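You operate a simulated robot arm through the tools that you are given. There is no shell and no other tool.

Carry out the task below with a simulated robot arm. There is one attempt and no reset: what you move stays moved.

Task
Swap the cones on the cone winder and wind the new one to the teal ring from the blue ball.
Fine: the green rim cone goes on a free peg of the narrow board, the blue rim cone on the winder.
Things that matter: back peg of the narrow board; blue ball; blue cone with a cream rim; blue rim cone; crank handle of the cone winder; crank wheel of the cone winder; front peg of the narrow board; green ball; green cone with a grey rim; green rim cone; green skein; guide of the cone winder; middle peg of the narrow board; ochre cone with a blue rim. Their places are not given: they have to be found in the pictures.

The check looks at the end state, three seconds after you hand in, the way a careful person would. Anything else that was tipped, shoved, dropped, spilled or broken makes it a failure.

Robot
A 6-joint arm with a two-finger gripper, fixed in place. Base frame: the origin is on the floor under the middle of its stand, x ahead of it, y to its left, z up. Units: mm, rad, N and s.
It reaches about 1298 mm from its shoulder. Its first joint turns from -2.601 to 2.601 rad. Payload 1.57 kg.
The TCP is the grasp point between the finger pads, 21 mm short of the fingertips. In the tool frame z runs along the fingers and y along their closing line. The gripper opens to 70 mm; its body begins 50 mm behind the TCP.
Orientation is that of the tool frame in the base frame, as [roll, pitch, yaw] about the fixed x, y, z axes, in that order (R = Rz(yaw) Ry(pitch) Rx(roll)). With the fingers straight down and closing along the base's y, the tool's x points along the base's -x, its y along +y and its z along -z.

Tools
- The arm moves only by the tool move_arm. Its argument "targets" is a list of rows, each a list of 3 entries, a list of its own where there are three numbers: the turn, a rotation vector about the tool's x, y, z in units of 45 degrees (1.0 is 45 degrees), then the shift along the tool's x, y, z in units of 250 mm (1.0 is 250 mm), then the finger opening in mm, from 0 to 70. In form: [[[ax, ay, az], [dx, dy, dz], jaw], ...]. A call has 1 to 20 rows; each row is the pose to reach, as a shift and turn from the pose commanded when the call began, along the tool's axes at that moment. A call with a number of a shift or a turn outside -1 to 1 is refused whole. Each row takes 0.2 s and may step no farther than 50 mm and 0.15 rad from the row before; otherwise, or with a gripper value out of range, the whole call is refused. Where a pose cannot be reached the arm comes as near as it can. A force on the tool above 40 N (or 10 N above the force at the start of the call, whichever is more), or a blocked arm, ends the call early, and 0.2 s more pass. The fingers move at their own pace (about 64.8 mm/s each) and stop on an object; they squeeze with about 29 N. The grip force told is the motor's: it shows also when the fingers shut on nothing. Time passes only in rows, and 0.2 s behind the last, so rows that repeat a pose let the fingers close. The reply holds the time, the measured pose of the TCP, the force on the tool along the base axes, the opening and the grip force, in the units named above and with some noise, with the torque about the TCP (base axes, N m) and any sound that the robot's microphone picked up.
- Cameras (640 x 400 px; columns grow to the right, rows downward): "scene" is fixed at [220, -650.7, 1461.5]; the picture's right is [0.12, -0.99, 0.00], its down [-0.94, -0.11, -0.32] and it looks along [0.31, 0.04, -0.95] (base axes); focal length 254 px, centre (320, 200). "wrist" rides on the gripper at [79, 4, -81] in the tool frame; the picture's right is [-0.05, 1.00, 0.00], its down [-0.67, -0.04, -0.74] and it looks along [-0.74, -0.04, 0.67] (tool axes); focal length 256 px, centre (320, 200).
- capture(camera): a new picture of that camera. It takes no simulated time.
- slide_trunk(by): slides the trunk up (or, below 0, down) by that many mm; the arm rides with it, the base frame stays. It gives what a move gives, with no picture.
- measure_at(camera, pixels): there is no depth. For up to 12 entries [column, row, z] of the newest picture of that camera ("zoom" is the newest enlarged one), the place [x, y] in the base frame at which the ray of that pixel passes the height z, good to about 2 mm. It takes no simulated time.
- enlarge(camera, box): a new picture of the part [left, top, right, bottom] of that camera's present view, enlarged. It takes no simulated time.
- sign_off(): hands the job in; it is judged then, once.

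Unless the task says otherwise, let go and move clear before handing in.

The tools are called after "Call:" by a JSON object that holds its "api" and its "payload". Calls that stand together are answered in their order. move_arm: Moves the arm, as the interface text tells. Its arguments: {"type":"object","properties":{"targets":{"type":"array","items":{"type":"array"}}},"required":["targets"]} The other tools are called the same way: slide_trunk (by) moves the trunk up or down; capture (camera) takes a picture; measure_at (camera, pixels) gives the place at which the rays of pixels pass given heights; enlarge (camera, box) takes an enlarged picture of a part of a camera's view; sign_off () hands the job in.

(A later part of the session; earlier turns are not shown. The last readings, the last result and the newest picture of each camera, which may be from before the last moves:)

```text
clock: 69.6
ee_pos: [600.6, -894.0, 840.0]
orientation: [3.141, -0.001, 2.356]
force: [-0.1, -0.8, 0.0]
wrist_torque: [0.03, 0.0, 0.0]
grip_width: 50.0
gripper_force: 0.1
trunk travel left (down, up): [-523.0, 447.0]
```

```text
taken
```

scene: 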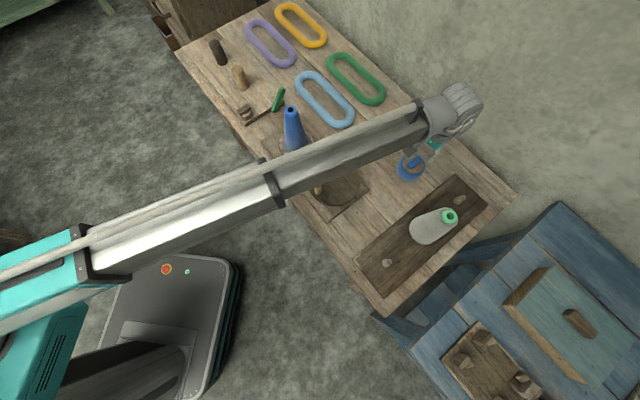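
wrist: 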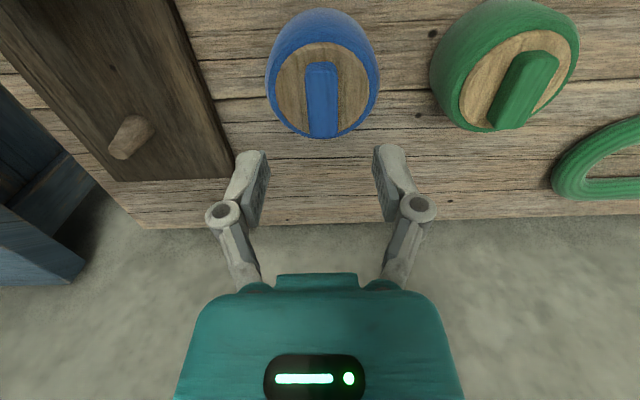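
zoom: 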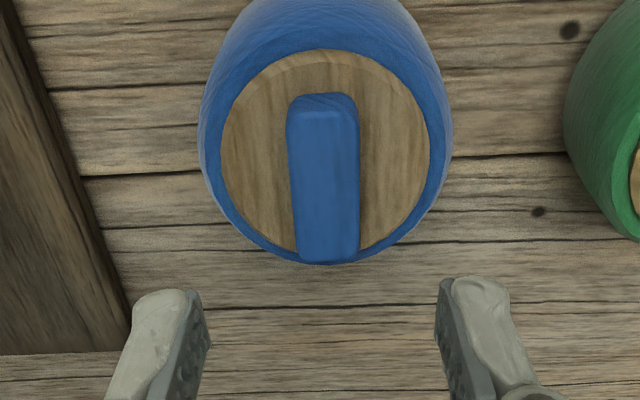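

The bar is centered on the ball's core. I'll measure its center from this near-vertical view.

Call:
{"api": "measure_at", "payload": {"camera": "wrist", "pixels": [[322.3, 104.6, 760], [322.3, 104.6, 768], [322.3, 104.6, 776], [321.4, 71.7, 768], [323.2, 138, 768], [306, 105, 768], [338, 105, 768], [322, 90, 755], [321.4, 61.5, 755]]}}

```text
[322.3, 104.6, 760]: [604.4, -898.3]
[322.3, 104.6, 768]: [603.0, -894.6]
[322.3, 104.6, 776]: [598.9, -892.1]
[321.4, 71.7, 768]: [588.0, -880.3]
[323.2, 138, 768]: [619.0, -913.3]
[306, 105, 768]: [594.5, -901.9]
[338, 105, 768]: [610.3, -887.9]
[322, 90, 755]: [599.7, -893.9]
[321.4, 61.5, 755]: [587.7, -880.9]
```

The bar is ~45×21×13 mm on the core, and the TCP is aligned with it. I'll descend and look before gripping.

Call:
{"api": "slide_trunk", "payload": {"by": -52}}

Call:
{"api": "capture", "payload": {"camera": "wrist"}}

Call:
{"api": "enlarge", "payload": {"camera": "wrist", "box": [200, 80, 440, 260]}}

```text
clock: 70.5
ee_pos: [601.4, -895.1, 789.4]
orientation: [3.141, 0.0, 2.357]
force: [-0.6, 0.0, 0.3]
wrist_torque: [-0.01, 0.04, -0.02]
grip_width: 49.9
gripper_force: 0.1
trunk travel left (down, up): [-471.0, 499.0]
```

```text
taken
```

wrist: 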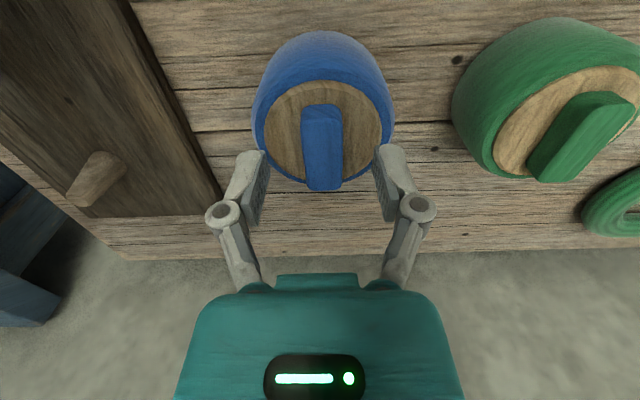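

```text
2.22 times, centred on (320, 170) of wrist
```

zoom: 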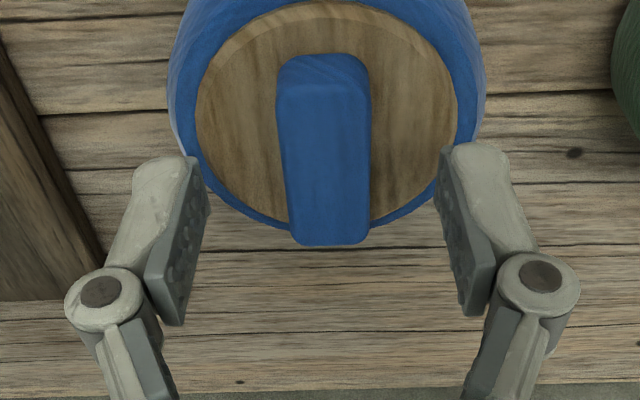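

The fingertips are level with the bar's top. I'll lower 10 mm and close on the bar.

Call:
{"api": "slide_trunk", "payload": {"by": -9}}

Call:
{"api": "move_arm", "payload": {"targets": [[[0, 0, 0], [0, 0, 0], 12], [[0, 0, 0], [0, 0, 0], 12], [[0, 0, 0], [0, 0, 0], 12], [[0, 0, 0], [0, 0, 0], 12]]}}

Call:
{"api": "enlarge", "payload": {"camera": "wrist", "box": [200, 80, 440, 260]}}

```text
clock: 71.1
ee_pos: [601.6, -894.2, 779.7]
orientation: [3.142, 0.0, 2.357]
force: [-0.3, -0.7, -0.2]
wrist_torque: [0.0, 0.0, -0.02]
grip_width: 50.1
gripper_force: 0.1
trunk travel left (down, up): [-462.0, 508.0]
```

```text
clock: 72.1
ee_pos: [601.5, -894.2, 779.8]
orientation: [-3.141, 0.0, 2.356]
force: [0.2, -0.3, 1.7]
wrist_torque: [0.0, -0.03, 0.02]
grip_width: 18.6
gripper_force: 29.5
trunk travel left (down, up): [-462.0, 508.0]
```

```text
2.22 times, centred on (320, 170) of wrist
```

zoom: 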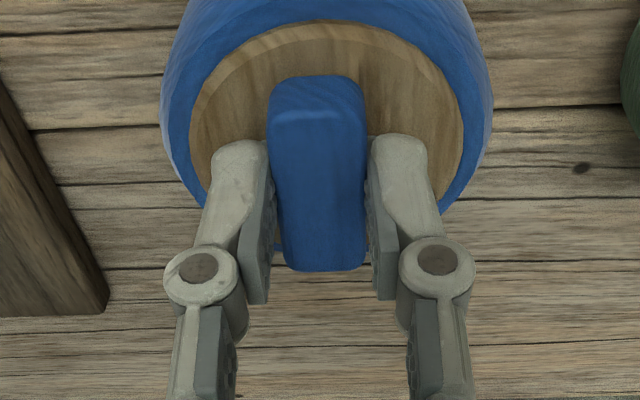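

Gripped the bar at 18.6 mm. I'll test-lift 15 mm to see whether the whole ball or only the bar comes up.

Call:
{"api": "slide_trunk", "payload": {"by": 15}}

Call:
{"api": "enlarge", "payload": {"camera": "wrist", "box": [200, 50, 440, 260]}}

Call:
{"api": "enlarge", "payload": {"camera": "scene", "box": [370, 130, 450, 190]}}

```text
clock: 72.7
ee_pos: [601.2, -894.1, 795.1]
orientation: [-3.141, 0.0, 2.355]
force: [-0.2, -0.3, 0.2]
wrist_torque: [0.01, 0.02, -0.01]
grip_width: 18.2
gripper_force: 28.9
trunk travel left (down, up): [-477.0, 493.0]
```

```text
1.90 times, centred on (320, 155) of wrist
```

zoom: 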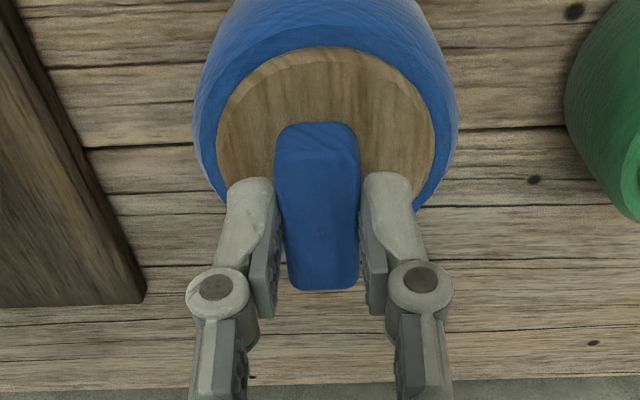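

```text
6.67 times, centred on (410, 160) of scene
```

zoom: 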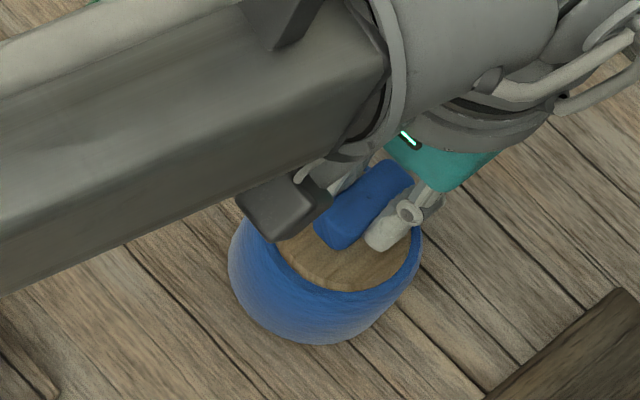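

Only the bar comes up and the ball stays put, so the bar is the loose yarn end. I'll lift it higher and look for anything hanging below it.

Call:
{"api": "slide_trunk", "payload": {"by": 90}}

Call:
{"api": "capture", "payload": {"camera": "wrist"}}

Call:
{"api": "enlarge", "payload": {"camera": "wrist", "box": [200, 20, 440, 260]}}

Call:
{"api": "enlarge", "payload": {"camera": "scene", "box": [370, 110, 470, 190]}}

```text
clock: 74.0
ee_pos: [601.2, -895.1, 885.6]
orientation: [3.14, 0.0, 2.356]
force: [0.8, 0.5, -0.1]
wrist_torque: [0.01, -0.02, -0.02]
grip_width: 18.5
gripper_force: 28.5
trunk travel left (down, up): [-567.0, 403.0]
```

```text
taken
```

wrist: 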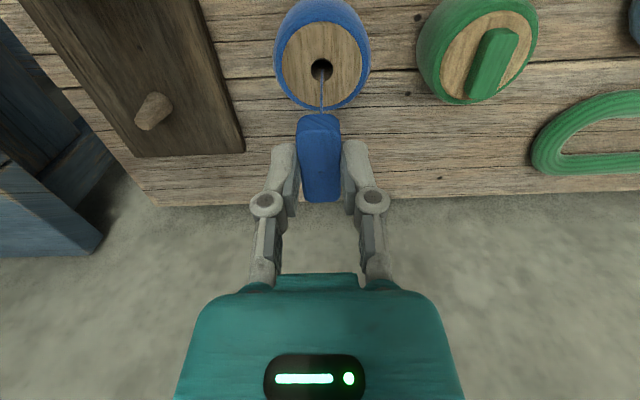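

```text
1.67 times, centred on (320, 140) of wrist
```

zoom: 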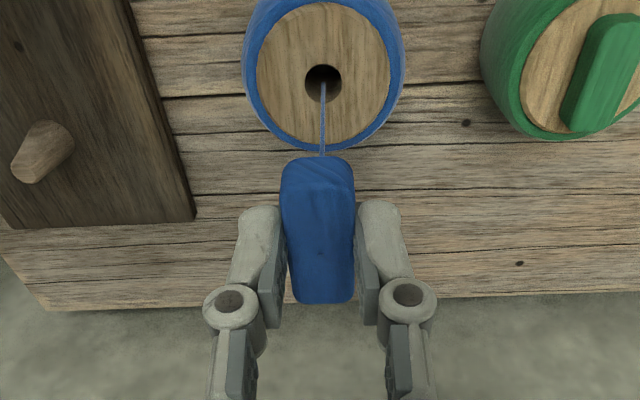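

```text
5.00 times, centred on (420, 150) of scene
```

zoom: 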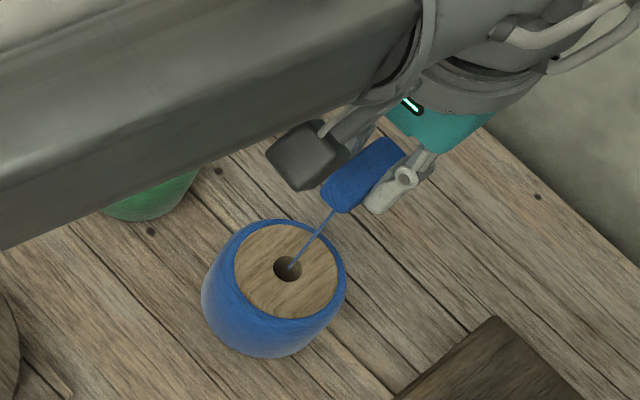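

A thread runs from the hole in the ball's core to the bar, confirming it's the yarn end. I'll raise it and carry it towards the guide, stopping short to measure the guide.

Call:
{"api": "slide_trunk", "payload": {"by": 70}}

Call:
{"api": "move_arm", "payload": {"targets": [[[0, 0, 0], [0.1, 0.07, 0], 12], [[0, 0, 0], [0.2, 0.14, 0], 12], [[0, 0, 0], [0.3, 0.21, 0], 12], [[0, 0, 0], [0.4, 0.28, 0], 12], [[0, 0, 0], [0.5, 0.35, 0], 12], [[0, 0, 0], [0.6, 0.42, 0], 12], [[0, 0, 0], [0.7, 0.49, 0], 12], [[0, 0, 0], [0.8, 0.56, 0], 12], [[0, 0, 0], [0.9, 0.63, 0], 12], [[0, 0, 0], [1.0, 0.7, 0], 12]]}}

Call:
{"api": "move_arm", "payload": {"targets": [[[0, 0, 0], [0.1, 0, 0], 12], [[0, 0, 0], [0.2, 0, 0], 12], [[0, 0, 0], [0.3, 0, 0], 12], [[0, 0, 0], [0.4, 0, 0], 12], [[0, 0, 0], [0.4, 0, 0], 12]]}}

Call:
{"api": "capture", "payload": {"camera": "wrist"}}

Call:
{"api": "enlarge", "payload": {"camera": "wrist", "box": [280, 50, 440, 190]}}

Call:
{"api": "capture", "payload": {"camera": "scene"}}

```text
clock: 75.1
ee_pos: [601.6, -894.3, 955.0]
orientation: [3.141, 0.0, 2.357]
force: [1.0, 0.7, 0.3]
wrist_torque: [0.04, 0.0, -0.03]
grip_width: 18.6
gripper_force: 29.0
trunk travel left (down, up): [-637.0, 333.0]
```

```text
clock: 77.3
ee_pos: [547.5, -593.7, 955.9]
orientation: [-3.141, 0.0, 2.357]
force: [-0.7, -0.3, -1.2]
wrist_torque: [0.01, 0.01, -0.02]
grip_width: 18.2
gripper_force: 29.3
out of reach, approached as far as the arm can: row 7
trunk travel left (down, up): [-637.0, 333.0]
```

```text
clock: 78.5
ee_pos: [478.8, -523.6, 954.7]
orientation: [-3.141, 0.001, 2.357]
force: [0.4, 0.4, 0.2]
wrist_torque: [0.01, -0.01, 0.01]
grip_width: 18.4
gripper_force: 28.9
trunk travel left (down, up): [-637.0, 333.0]
```

```text
taken
```

wrist: 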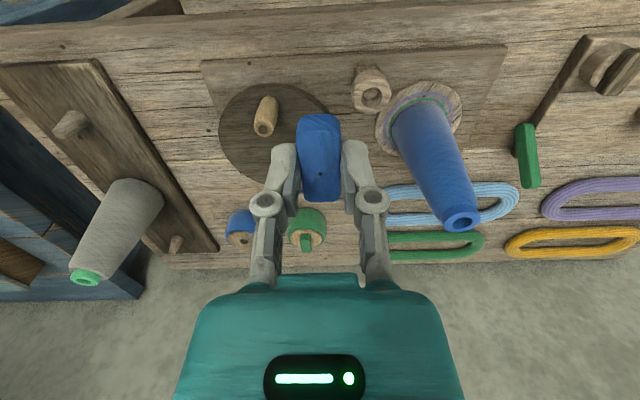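

```text
2.86 times, centred on (360, 120) of wrist
```

zoom: 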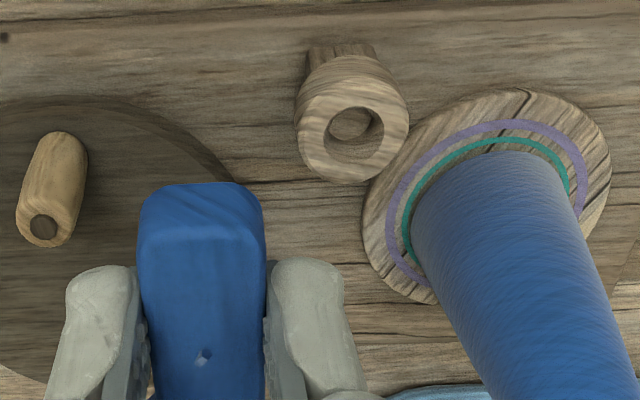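

```text
taken
```

scene: 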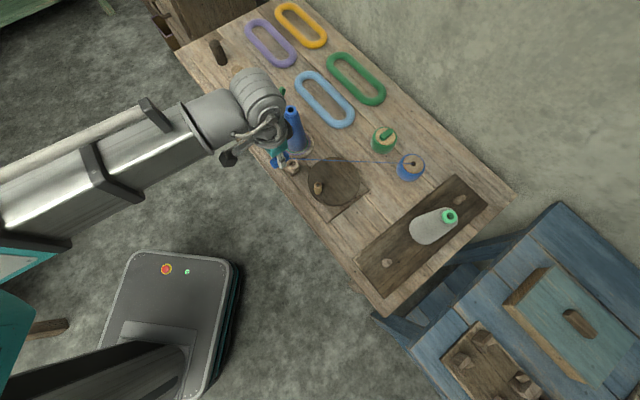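

The thread trails from the ball to the bar (scene row ~160). The guide cup's center is at wrist (371,96.6); measuring it.

Call:
{"api": "measure_at", "payload": {"camera": "wrist", "pixels": [[371.2, 96.6, 755], [371.2, 96.6, 763], [371.2, 96.6, 770], [352, 97, 763], [391, 97, 763], [371.2, 79, 763], [371.2, 114, 763]]}}

Call:
{"api": "measure_at", "payload": {"camera": "scene", "pixels": [[291.6, 163.9, 755], [291.6, 163.9, 763], [291.6, 163.9, 770]]}}

```text
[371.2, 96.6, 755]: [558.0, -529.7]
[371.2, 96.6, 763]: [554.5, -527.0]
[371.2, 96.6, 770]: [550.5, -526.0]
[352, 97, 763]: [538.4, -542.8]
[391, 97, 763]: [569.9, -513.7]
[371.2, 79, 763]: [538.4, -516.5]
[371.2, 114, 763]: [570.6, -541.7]
```

```text
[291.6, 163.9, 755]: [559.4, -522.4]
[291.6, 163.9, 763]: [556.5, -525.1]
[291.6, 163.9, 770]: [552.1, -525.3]
```

The guide center is about (555,-526.5), top z≈763. I'll bring the bar above it and lower most of the way.

Call:
{"api": "move_arm", "payload": {"targets": [[[0, 0, 0], [-0.07, 0.07, 0], 12], [[0, 0, 0], [-0.14, 0.14, 0], 12], [[0, 0, 0], [-0.218, 0.208, 0], 12], [[0, 0, 0], [-0.218, 0.208, 0], 12]]}}

Call:
{"api": "slide_trunk", "payload": {"by": -130}}

Call:
{"api": "capture", "payload": {"camera": "wrist"}}

Call:
{"api": "enlarge", "payload": {"camera": "wrist", "box": [220, 50, 460, 240]}}

Call:
{"api": "capture", "payload": {"camera": "scene"}}

Call:
{"api": "enlarge", "payload": {"camera": "scene", "box": [250, 120, 350, 200]}}

```text
clock: 79.5
ee_pos: [552.2, -524.1, 955.4]
orientation: [-3.141, 0.0, 2.356]
force: [0.0, 0.4, 0.7]
wrist_torque: [-0.02, 0.0, 0.01]
grip_width: 18.5
gripper_force: 29.3
trunk travel left (down, up): [-637.0, 333.0]
```

```text
clock: 81.0
ee_pos: [552.4, -524.9, 825.1]
orientation: [3.141, 0.0, 2.357]
force: [-0.6, 0.2, 0.0]
wrist_torque: [-0.03, 0.01, 0.0]
grip_width: 18.6
gripper_force: 28.9
trunk travel left (down, up): [-507.0, 463.0]
```

```text
taken
```

wrist: 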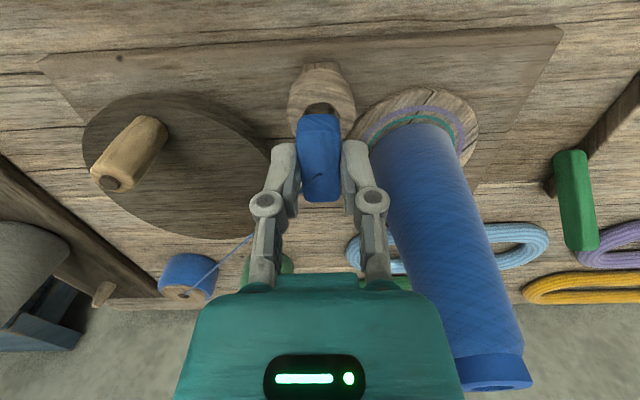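

```text
2.11 times, centred on (340, 145) of wrist
```

zoom: 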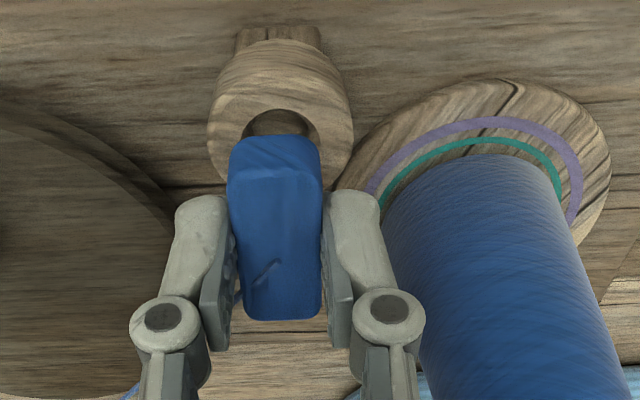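

```text
taken
```

scene: 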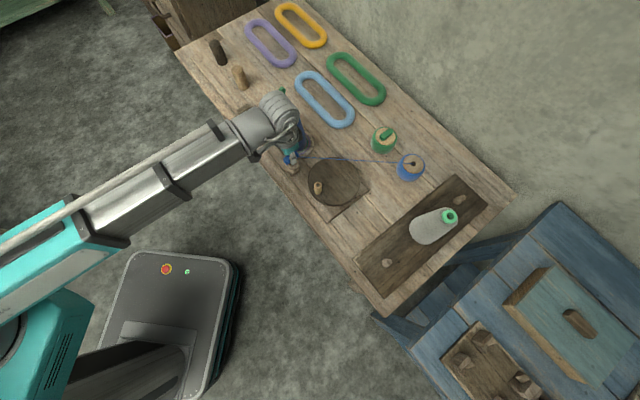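

```text
5.00 times, centred on (300, 160) of scene
```

zoom: 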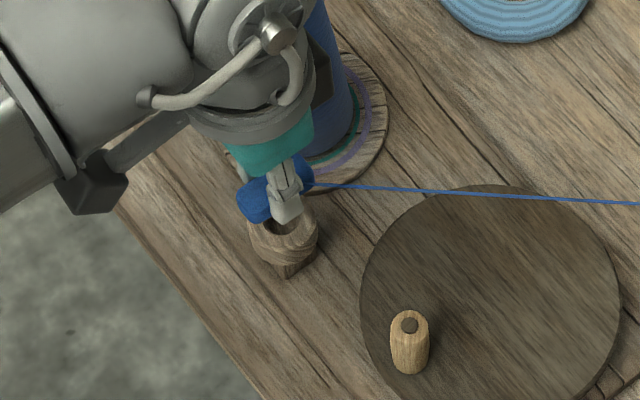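

The bar is lined up over the cup. I'll lower in small steps until it rests on the guide.

Call:
{"api": "slide_trunk", "payload": {"by": -30}}

Call:
{"api": "enlarge", "payload": {"camera": "wrist", "box": [220, 50, 460, 240]}}

Call:
{"api": "enlarge", "payload": {"camera": "scene", "box": [260, 135, 330, 190]}}

```text
clock: 81.8
ee_pos: [552.1, -524.5, 794.4]
orientation: [-3.141, 0.001, 2.356]
force: [-1.2, -0.3, -0.2]
wrist_torque: [0.0, 0.0, 0.0]
grip_width: 18.6
gripper_force: 28.9
trunk travel left (down, up): [-477.0, 493.0]
```

```text
2.11 times, centred on (340, 145) of wrist
```

zoom: 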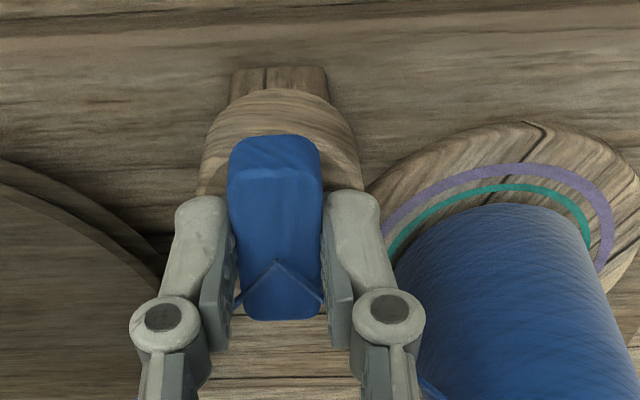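

```text
7.27 times, centred on (295, 162) of scene
```

zoom: 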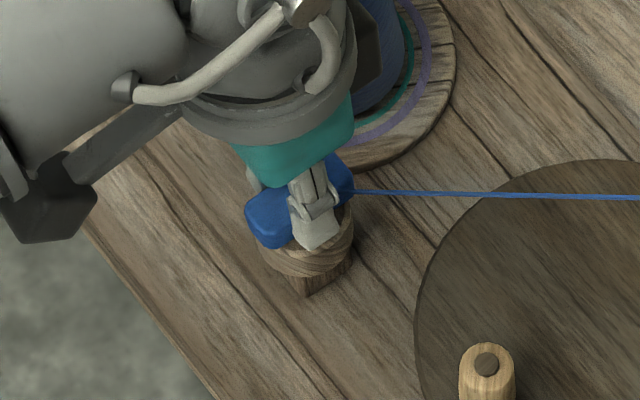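

There are now two thread segments from the bar: one toward the ball and one toward the cone, so the guide has caught the yarn. I'll set the bar down on the cup and release.

Call:
{"api": "slide_trunk", "payload": {"by": -3}}

Call:
{"api": "slide_trunk", "payload": {"by": -3}}

```text
clock: 82.3
ee_pos: [551.4, -525.2, 793.6]
orientation: [3.14, 0.002, 2.357]
force: [4.0, -3.7, 23.6]
wrist_torque: [-0.06, -0.06, -0.02]
grip_width: 18.7
gripper_force: 28.9
trunk travel left (down, up): [-474.0, 496.0]
```

```text
clock: 82.8
ee_pos: [550.8, -524.3, 790.0]
orientation: [3.141, 0.002, 2.355]
force: [0.9, -1.9, 19.7]
wrist_torque: [0.0, -0.03, 0.0]
grip_width: 18.5
gripper_force: 28.9
trunk travel left (down, up): [-471.0, 499.0]
```

Contact at about 793. I'll ease off by 2 mm and open the fingers.

Call:
{"api": "slide_trunk", "payload": {"by": 2}}

Call:
{"api": "move_arm", "payload": {"targets": [[[0, 0, 0], [0, 0, 0], 30], [[0, 0, 0], [0, 0, 0], 36], [[0, 0, 0], [0, 0, 0], 36]]}}

Call:
{"api": "enlarge", "payload": {"camera": "wrist", "box": [220, 50, 460, 240]}}

Call:
{"api": "enlarge", "payload": {"camera": "scene", "box": [260, 135, 330, 190]}}

```text
clock: 83.4
ee_pos: [551.9, -525.5, 792.5]
orientation: [3.141, 0.001, 2.356]
force: [1.2, 0.2, -0.3]
wrist_torque: [0.03, 0.01, 0.02]
grip_width: 18.4
gripper_force: 29.1
trunk travel left (down, up): [-473.0, 497.0]
```

```text
clock: 84.2
ee_pos: [552.0, -523.6, 790.8]
orientation: [-3.14, 0.0, 2.354]
force: [0.4, -1.0, 0.1]
wrist_torque: [-0.01, 0.01, -0.02]
grip_width: 35.6
gripper_force: 0.0
trunk travel left (down, up): [-473.0, 497.0]
```

```text
2.11 times, centred on (340, 145) of wrist
```

zoom: 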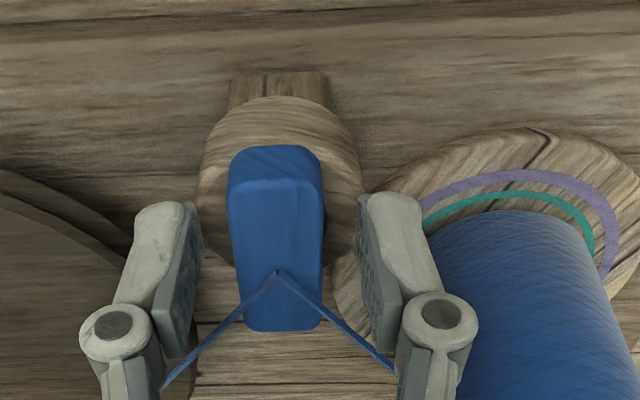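

```text
7.27 times, centred on (295, 162) of scene
```

zoom: 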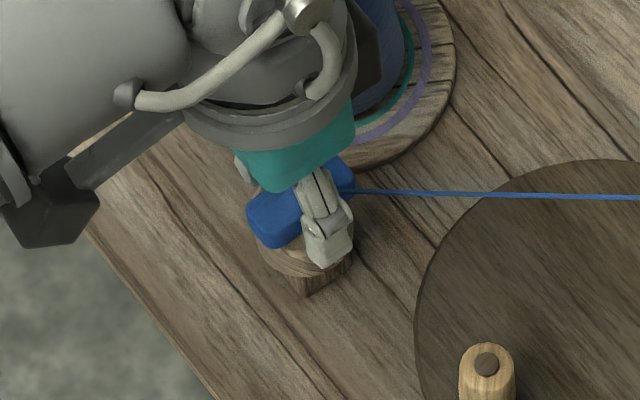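

The bar rests on the cup with threads to both sides. I'll rise clear and inspect.

Call:
{"api": "slide_trunk", "payload": {"by": 150}}

Call:
{"api": "capture", "payload": {"camera": "wrist"}}

Call:
{"api": "capture", "payload": {"camera": "scene"}}

Call:
{"api": "enlarge", "payload": {"camera": "wrist", "box": [200, 0, 440, 150]}}

Call:
{"api": "enlarge", "payload": {"camera": "scene", "box": [260, 135, 330, 190]}}

```text
clock: 85.9
ee_pos: [553.0, -524.8, 941.3]
orientation: [3.14, 0.0, 2.356]
force: [0.0, -0.1, -0.8]
wrist_torque: [0.02, -0.02, -0.02]
grip_width: 35.9
gripper_force: 0.0
trunk travel left (down, up): [-623.0, 347.0]
```

```text
taken
```

wrist: 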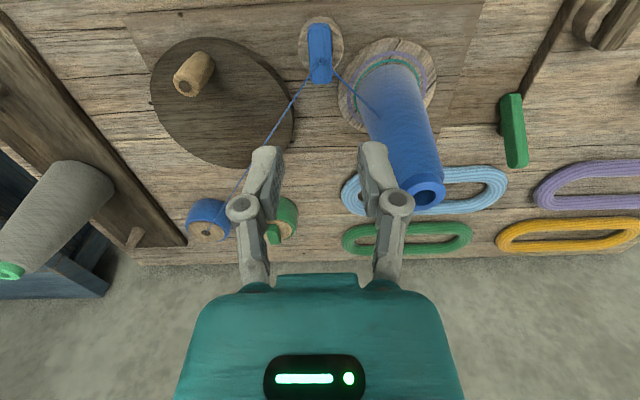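

```text
taken
```

scene: 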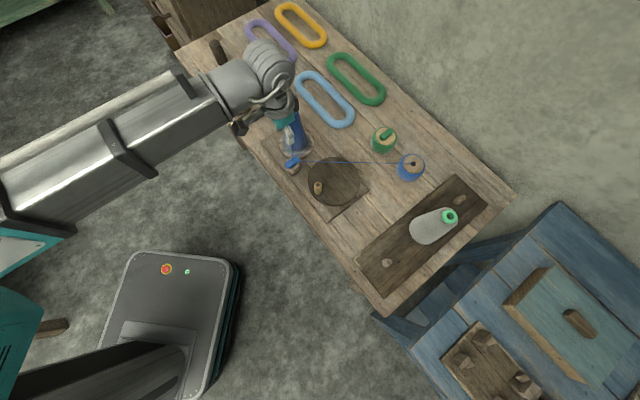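

```text
2.67 times, centred on (320, 75) of wrist
```

zoom: 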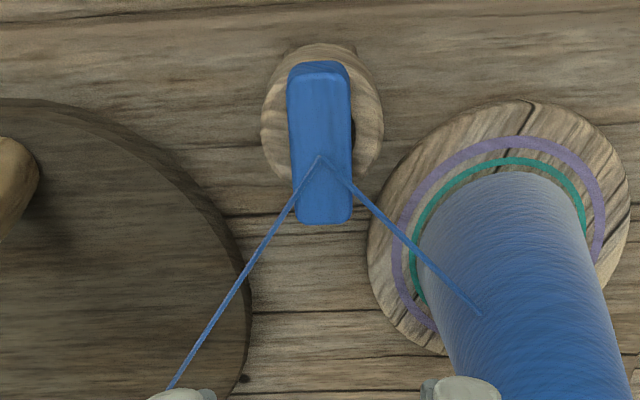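

```text
7.27 times, centred on (295, 162) of scene
```

zoom: 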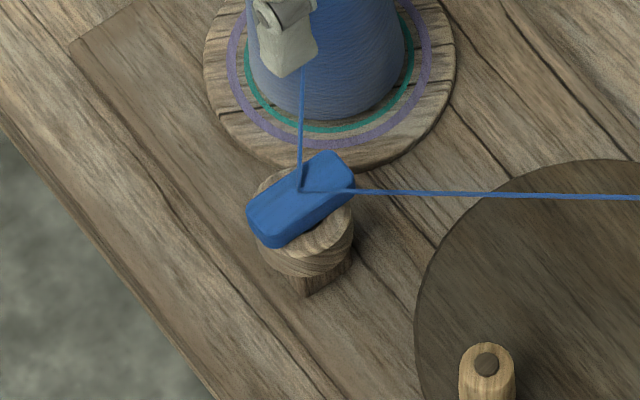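

The yarn is threaded from ball through guide to cone. Now for the crank: I'll zoom on the wheel and handle to measure them.

Call:
{"api": "enlarge", "payload": {"camera": "wrist", "box": [140, 30, 300, 170]}}

Call:
{"api": "enlarge", "payload": {"camera": "scene", "box": [300, 150, 375, 215]}}

```text
2.86 times, centred on (220, 100) of wrist
```

zoom: 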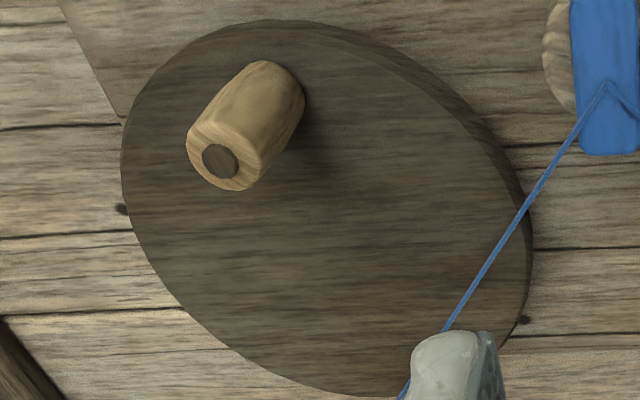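

```text
6.15 times, centred on (338, 182) of scene
```

zoom: 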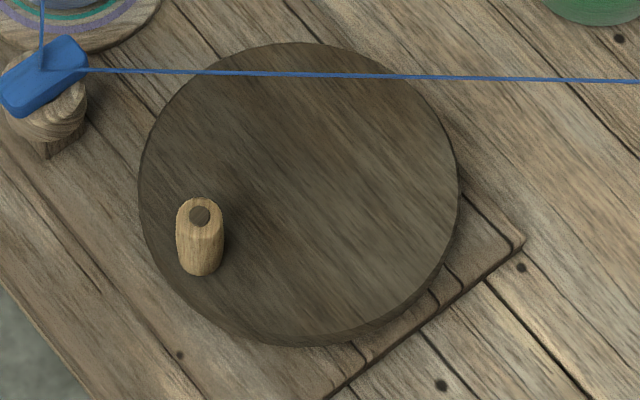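

The handle is a sleeve about 23 mm wide on a pin. I'll triangulate its top and the wheel's center.

Call:
{"api": "measure_at", "payload": {"camera": "wrist", "pixels": [[184.7, 86, 780], [184.7, 86, 790], [184.7, 86, 800], [202.5, 61.5, 735], [202.5, 61.5, 745], [220.7, 103.5, 725], [220.7, 103.5, 735], [220.7, 103.5, 745]]}}

Call:
{"api": "measure_at", "payload": {"camera": "scene", "pixels": [[318.5, 184.4, 780], [318.5, 184.4, 790], [318.5, 184.4, 800], [319, 192, 735], [319, 192, 745], [334.6, 180.4, 725], [334.6, 180.4, 735], [334.6, 180.4, 745]]}}

```text
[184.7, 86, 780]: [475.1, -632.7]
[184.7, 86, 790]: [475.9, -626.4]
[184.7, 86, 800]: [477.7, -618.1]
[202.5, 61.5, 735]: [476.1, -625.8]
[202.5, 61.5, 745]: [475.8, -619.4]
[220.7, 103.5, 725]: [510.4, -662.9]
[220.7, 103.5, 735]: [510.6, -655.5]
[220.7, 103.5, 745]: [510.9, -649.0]
```

```text
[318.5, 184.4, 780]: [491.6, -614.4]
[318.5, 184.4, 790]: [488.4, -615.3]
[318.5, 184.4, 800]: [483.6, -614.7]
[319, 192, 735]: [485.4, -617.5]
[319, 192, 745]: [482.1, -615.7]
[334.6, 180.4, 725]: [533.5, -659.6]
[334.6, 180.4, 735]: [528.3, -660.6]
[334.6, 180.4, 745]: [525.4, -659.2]
```

The handle is at about (480,-615.5), top z≈803; the wheel center is around (524.5,-659). I'll refine the center by measuring points on the wheel's rim in the zoom.

Call:
{"api": "measure_at", "payload": {"camera": "zoom", "pixels": [[300, 42, 748], [380, 64, 748], [430, 110, 748], [458, 175, 748], [200, 78, 748], [155, 137, 748], [139, 200, 748], [458, 215, 748], [245, 52, 748], [200, 215, 800], [203, 262, 748]]}}

```text
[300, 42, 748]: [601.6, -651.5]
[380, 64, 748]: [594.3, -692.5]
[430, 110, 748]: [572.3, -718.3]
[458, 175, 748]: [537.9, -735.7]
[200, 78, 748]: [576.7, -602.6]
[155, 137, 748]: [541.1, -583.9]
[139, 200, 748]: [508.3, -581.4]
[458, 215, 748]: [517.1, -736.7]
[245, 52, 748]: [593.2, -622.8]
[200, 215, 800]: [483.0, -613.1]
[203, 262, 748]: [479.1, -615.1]
```

The circle fits well: wheel center (523.5,-659), crank radius ≈61.5 mm. I'll move above the handle and check alignment.

Call:
{"api": "move_arm", "payload": {"targets": [[[0, 0, 0], [-0.02, -0.15, 0], 50], [[0, 0, 0], [-0.04, -0.3, 0], 50], [[0, 0, 0], [-0.052, -0.459, 0], 50], [[0, 0, 0], [-0.052, -0.459, 0], 50]]}}

Call:
{"api": "slide_trunk", "payload": {"by": -80}}

Call:
{"api": "capture", "payload": {"camera": "wrist"}}

Call:
{"api": "enlarge", "payload": {"camera": "wrist", "box": [220, 40, 420, 200]}}

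```text
clock: 86.9
ee_pos: [478.9, -615.1, 940.3]
orientation: [-3.141, 0.0, 2.357]
force: [0.8, 0.2, -0.2]
wrist_torque: [0.03, -0.01, 0.01]
grip_width: 50.1
gripper_force: 0.0
trunk travel left (down, up): [-623.0, 347.0]
```

```text
clock: 88.1
ee_pos: [479.7, -614.5, 860.9]
orientation: [3.141, 0.001, 2.356]
force: [-0.5, -0.2, -0.2]
wrist_torque: [0.0, 0.01, 0.01]
grip_width: 49.9
gripper_force: 0.0
trunk travel left (down, up): [-543.0, 427.0]
```

```text
taken
```

wrist: 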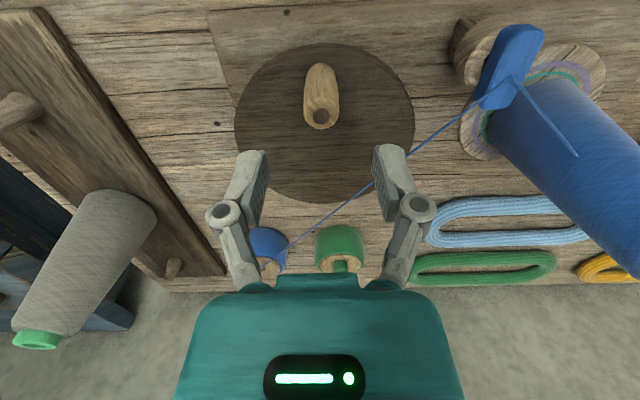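

```text
2.50 times, centred on (320, 120) of wrist
```

zoom: 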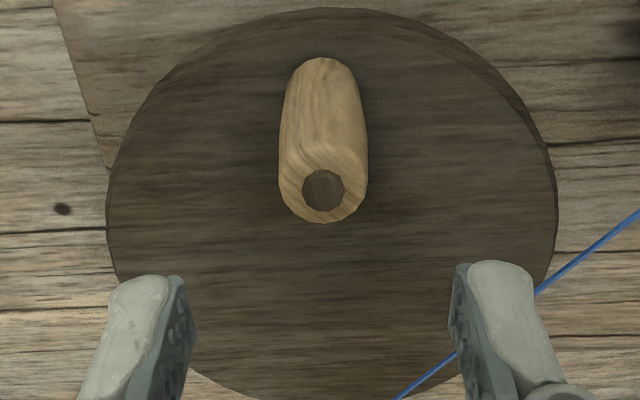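

The handle's pin at wrist (321,116) is where a point directly under the TCP at z≈803 should appear, so alignment is good. Lowering to grip the sleeve.

Call:
{"api": "slide_trunk", "payload": {"by": -70}}

Call:
{"api": "capture", "payload": {"camera": "wrist"}}

Call:
{"api": "enlarge", "payload": {"camera": "wrist", "box": [220, 80, 420, 240]}}

```text
clock: 89.2
ee_pos: [479.8, -614.8, 792.8]
orientation: [3.14, 0.001, 2.355]
force: [0.0, 0.2, 0.8]
wrist_torque: [-0.03, 0.04, 0.02]
grip_width: 50.1
gripper_force: 0.1
trunk travel left (down, up): [-473.0, 497.0]
```

```text
taken
```

wrist: 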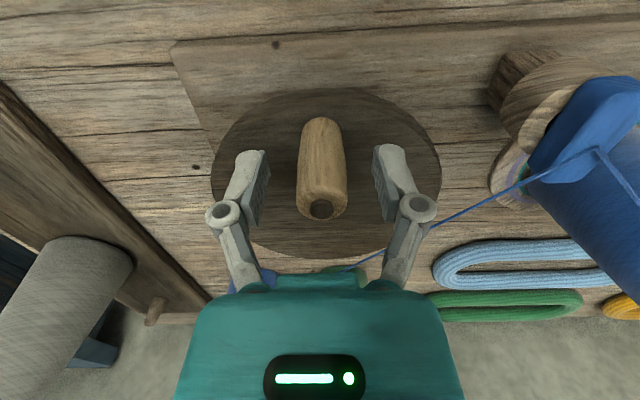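

```text
2.50 times, centred on (320, 160) of wrist
```

zoom: 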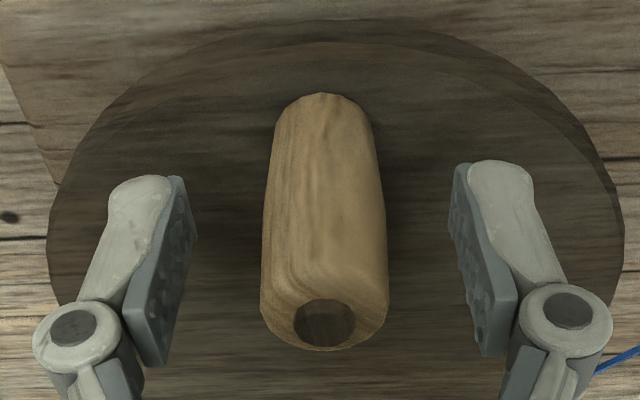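

The sleeve is centered between the fingers. I'll lower 5 mm more and close on it.

Call:
{"api": "slide_trunk", "payload": {"by": -5}}

Call:
{"api": "move_arm", "payload": {"targets": [[[0, 0, 0], [0, 0, 0], 16], [[0, 0, 0], [0, 0, 0], 16], [[0, 0, 0], [0, 0, 0], 16], [[0, 0, 0], [0, 0, 0], 16]]}}

Call:
{"api": "enlarge", "payload": {"camera": "wrist", "box": [220, 80, 420, 240]}}

```text
clock: 89.7
ee_pos: [479.4, -615.6, 786.2]
orientation: [-3.141, -0.001, 2.357]
force: [-0.7, 0.1, 0.0]
wrist_torque: [0.01, -0.03, 0.01]
grip_width: 49.9
gripper_force: 0.1
trunk travel left (down, up): [-468.0, 502.0]
```

```text
clock: 90.7
ee_pos: [480.4, -615.5, 786.3]
orientation: [3.141, -0.001, 2.356]
force: [-0.1, -0.8, 2.4]
wrist_torque: [0.01, 0.02, 0.0]
grip_width: 21.6
gripper_force: 32.0
trunk travel left (down, up): [-468.0, 502.0]
```

```text
2.50 times, centred on (320, 160) of wrist
```

zoom: 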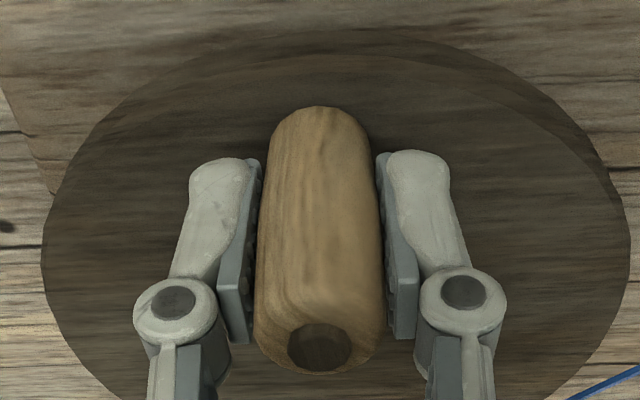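

Gripped at 21.6 mm. I'll try the first 45° of rotation (clockwise from above) and check forces and response.

Call:
{"api": "move_arm", "payload": {"targets": [[[0, 0, 0], [-0.003, 0.0385, 0], 16], [[0, 0, 0], [-0.012, 0.076, 0], 16], [[0, 0, 0], [-0.0268, 0.1117, 0], 16], [[0, 0, 0], [-0.047, 0.1446, 0], 16], [[0, 0, 0], [-0.0721, 0.174, 0], 16]]}}

Call:
{"api": "capture", "payload": {"camera": "wrist"}}

Call:
{"api": "capture", "payload": {"camera": "scene"}}

Call:
{"api": "enlarge", "payload": {"camera": "scene", "box": [260, 100, 375, 215]}}

```text
clock: 91.9
ee_pos: [523.2, -595.6, 786.5]
orientation: [-3.14, 0.0, 2.356]
force: [0.0, 8.1, -2.0]
wrist_torque: [0.1, -0.02, -0.03]
grip_width: 21.6
gripper_force: 32.3
trunk travel left (down, up): [-468.0, 502.0]
```

```text
taken
```

wrist: 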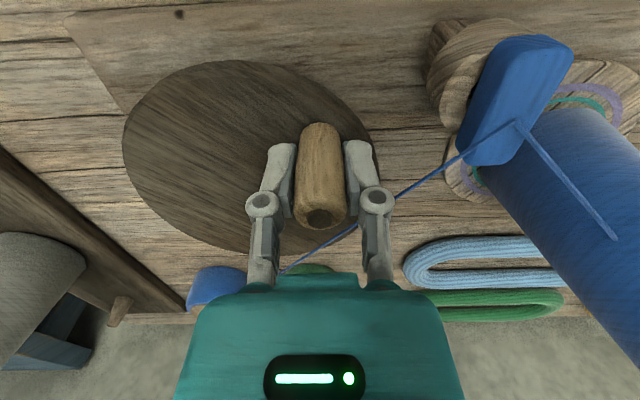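

```text
taken
```

scene: 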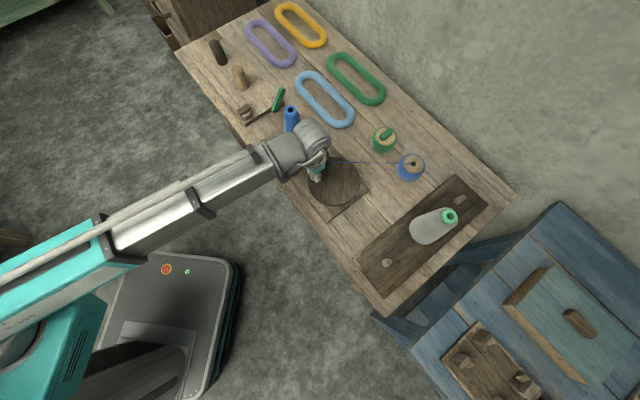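

```text
3.48 times, centred on (318, 158) of scene
```

zoom: 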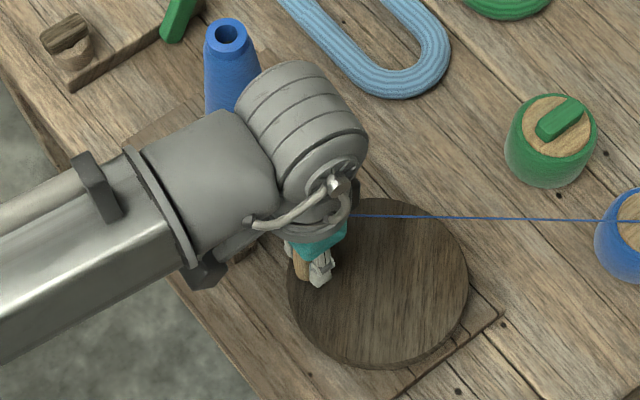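

The wheel turned with the handle (8 N, mainly radial, so my radius is about 2 mm too small). I'll continue another 45° with a slightly corrected circle.

Call:
{"api": "move_arm", "payload": {"targets": [[[0, 0, 0], [-0.026, 0.028, 0], 16], [[0, 0, 0], [-0.058, 0.051, 0], 16], [[0, 0, 0], [-0.0945, 0.068, 0], 16], [[0, 0, 0], [-0.1325, 0.079, 0], 16], [[0, 0, 0], [-0.172, 0.0825, 0], 16]]}}

Call:
{"api": "capture", "payload": {"camera": "wrist"}}

Call:
{"api": "capture", "payload": {"camera": "scene"}}

Call:
{"api": "enlarge", "payload": {"camera": "wrist", "box": [400, 10, 640, 230]}}

```text
clock: 93.1
ee_pos: [566.9, -614.4, 786.0]
orientation: [-3.14, 0.001, 2.355]
force: [-4.8, -5.7, 3.4]
wrist_torque: [0.03, 0.43, -0.01]
grip_width: 21.5
gripper_force: 31.6
trunk travel left (down, up): [-468.0, 502.0]
```

```text
taken
```

wrist: 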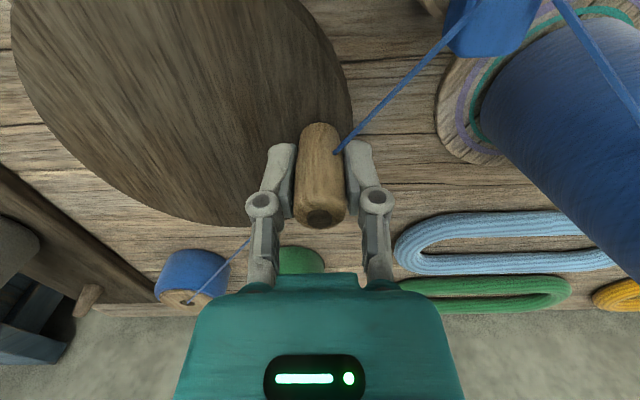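

```text
taken
```

scene: 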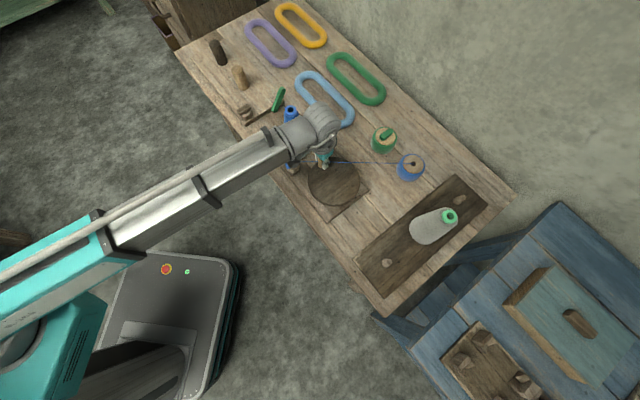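

```text
1.82 times, centred on (520, 120) of wrist
```

zoom: 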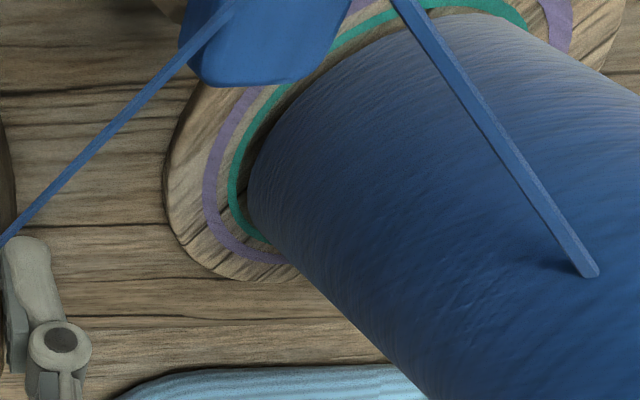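

The wheel follows well. From the readings the center is near p=836.6, q=-95.5 with radius 62. I'll turn another 180° on that circle and look for winding.

Call:
{"api": "move_arm", "payload": {"targets": [[[0, 0, 0], [-0.0806, -0.0205, 0], 16], [[0, 0, 0], [-0.1498, -0.0558, 0], 16], [[0, 0, 0], [-0.2046, -0.1106, 0], 16], [[0, 0, 0], [-0.2399, -0.1798, 0], 16], [[0, 0, 0], [-0.252, -0.2564, 0], 16], [[0, 0, 0], [-0.2399, -0.333, 0], 16], [[0, 0, 0], [-0.2046, -0.4022, 0], 16], [[0, 0, 0], [-0.1498, -0.457, 0], 16], [[0, 0, 0], [-0.0806, -0.4923, 0], 16], [[0, 0, 0], [-0.004, -0.5044, 0], 16]]}}

Call:
{"api": "capture", "payload": {"camera": "wrist"}}

Call:
{"api": "capture", "payload": {"camera": "scene"}}

Call:
{"api": "enlarge", "payload": {"camera": "scene", "box": [260, 95, 335, 170]}}

Call:
{"api": "enlarge", "payload": {"camera": "wrist", "box": [400, 10, 640, 230]}}

```text
clock: 95.3
ee_pos: [479.4, -700.8, 786.1]
orientation: [3.139, 0.0, 2.357]
force: [-0.6, 0.5, 2.1]
wrist_torque: [-0.6, -0.44, -0.04]
grip_width: 21.5
gripper_force: 31.4
trunk travel left (down, up): [-468.0, 502.0]
```

```text
taken
```

wrist: 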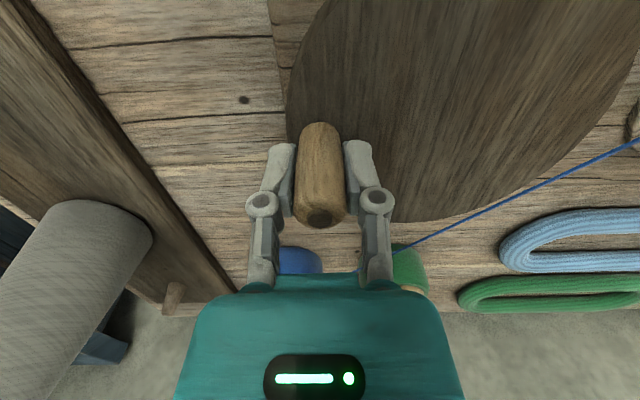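

```text
taken
```

scene: 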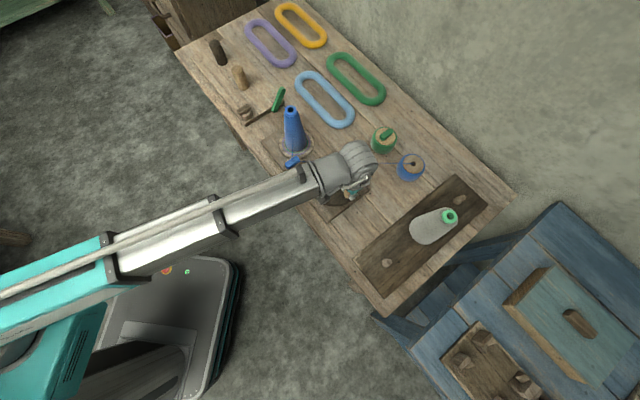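

```text
5.33 times, centred on (298, 132) of scene
```

zoom: 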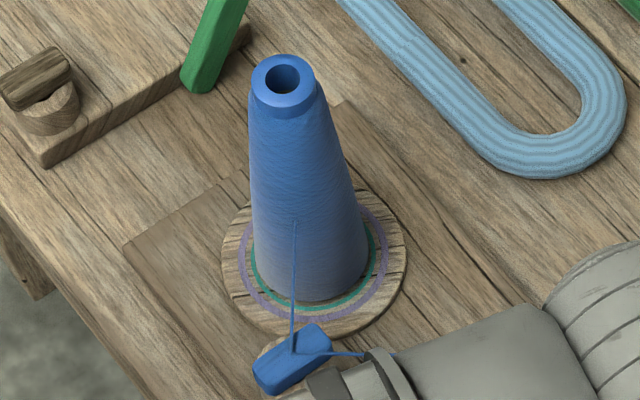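

```text
1.82 times, centred on (520, 120) of wrist
```

zoom: 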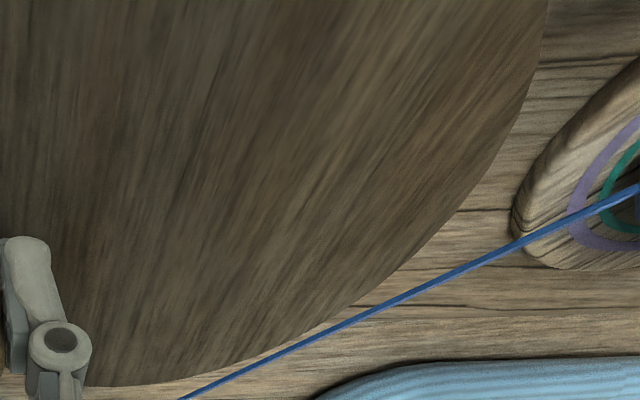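

The crank turns freely and forces are near zero. I'll view the cone base with the same box used before cranking, to see if the yarn grew.

Call:
{"api": "enlarge", "payload": {"camera": "scene", "box": [240, 90, 340, 180]}}

Call:
{"api": "enlarge", "payload": {"camera": "scene", "box": [278, 130, 318, 160]}}

```text
4.44 times, centred on (290, 135) of scene
```

zoom: 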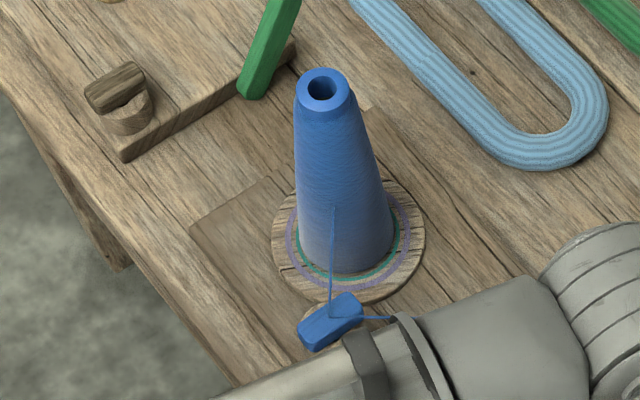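

```text
13.33 times, centred on (298, 145) of scene
```

zoom: 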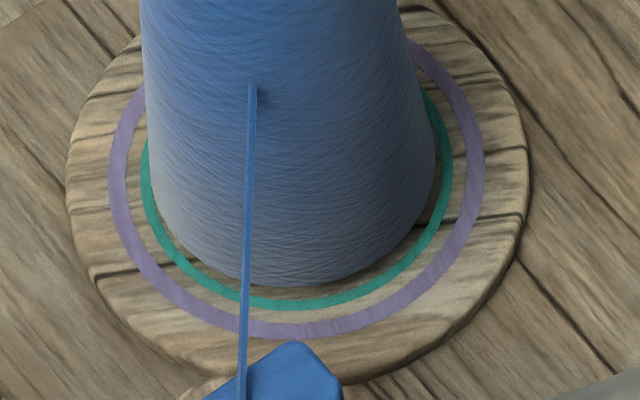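

The base edge is about 2 mm inside the teal ring. I'll compare with the pre-crank box [260,135,330,190].

Call:
{"api": "enlarge", "payload": {"camera": "scene", "box": [260, 135, 330, 190]}}

```text
7.27 times, centred on (295, 162) of scene
```

zoom: 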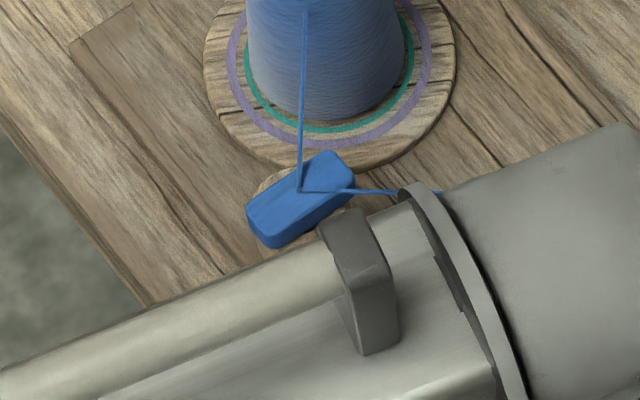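

Little change so far. I'll make one full turn back to this same position for a clean comparison.

Call:
{"api": "move_arm", "payload": {"targets": [[[0, 0, 0], [0.0766, 0.0121, 0], 16], [[0, 0, 0], [0.1458, 0.0474, 0], 16], [[0, 0, 0], [0.2006, 0.1022, 0], 16], [[0, 0, 0], [0.2359, 0.1714, 0], 16], [[0, 0, 0], [0.248, 0.248, 0], 16], [[0, 0, 0], [0.2359, 0.3246, 0], 16], [[0, 0, 0], [0.2006, 0.3938, 0], 16], [[0, 0, 0], [0.1458, 0.4486, 0], 16], [[0, 0, 0], [0.0766, 0.4839, 0], 16], [[0, 0, 0], [0, 0.496, 0], 16], [[0, 0, 0], [-0.0766, 0.4839, 0], 16], [[0, 0, 0], [-0.1458, 0.4486, 0], 16], [[0, 0, 0], [-0.2006, 0.3938, 0], 16], [[0, 0, 0], [-0.2359, 0.3246, 0], 16], [[0, 0, 0], [-0.248, 0.248, 0], 16], [[0, 0, 0], [-0.2359, 0.1714, 0], 16], [[0, 0, 0], [-0.2006, 0.1022, 0], 16], [[0, 0, 0], [-0.1458, 0.0474, 0], 16], [[0, 0, 0], [-0.0766, 0.0121, 0], 16], [[0, 0, 0], [0, 0, 0], 16]]}}

Call:
{"api": "capture", "payload": {"camera": "scene"}}

Call:
{"api": "enlarge", "payload": {"camera": "scene", "box": [278, 130, 318, 160]}}

```text
clock: 99.5
ee_pos: [479.6, -701.8, 786.1]
orientation: [-3.14, 0.002, 2.358]
force: [1.8, 2.4, 1.0]
wrist_torque: [-0.18, -0.05, 0.01]
grip_width: 21.7
gripper_force: 31.9
trunk travel left (down, up): [-468.0, 502.0]
```

```text
taken
```

scene: 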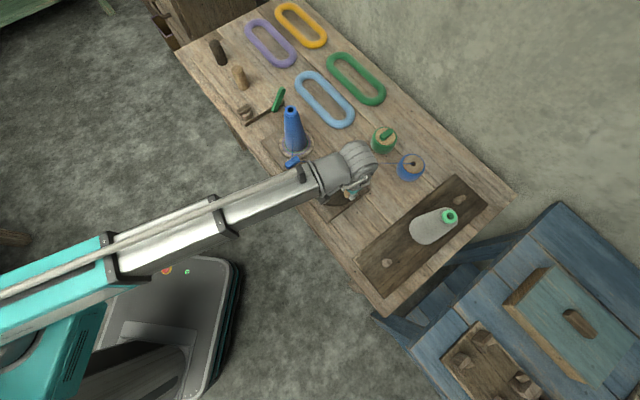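

```text
13.33 times, centred on (298, 145) of scene
```

zoom: 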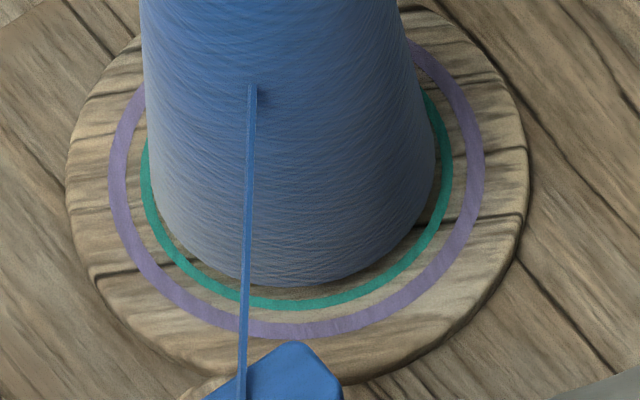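

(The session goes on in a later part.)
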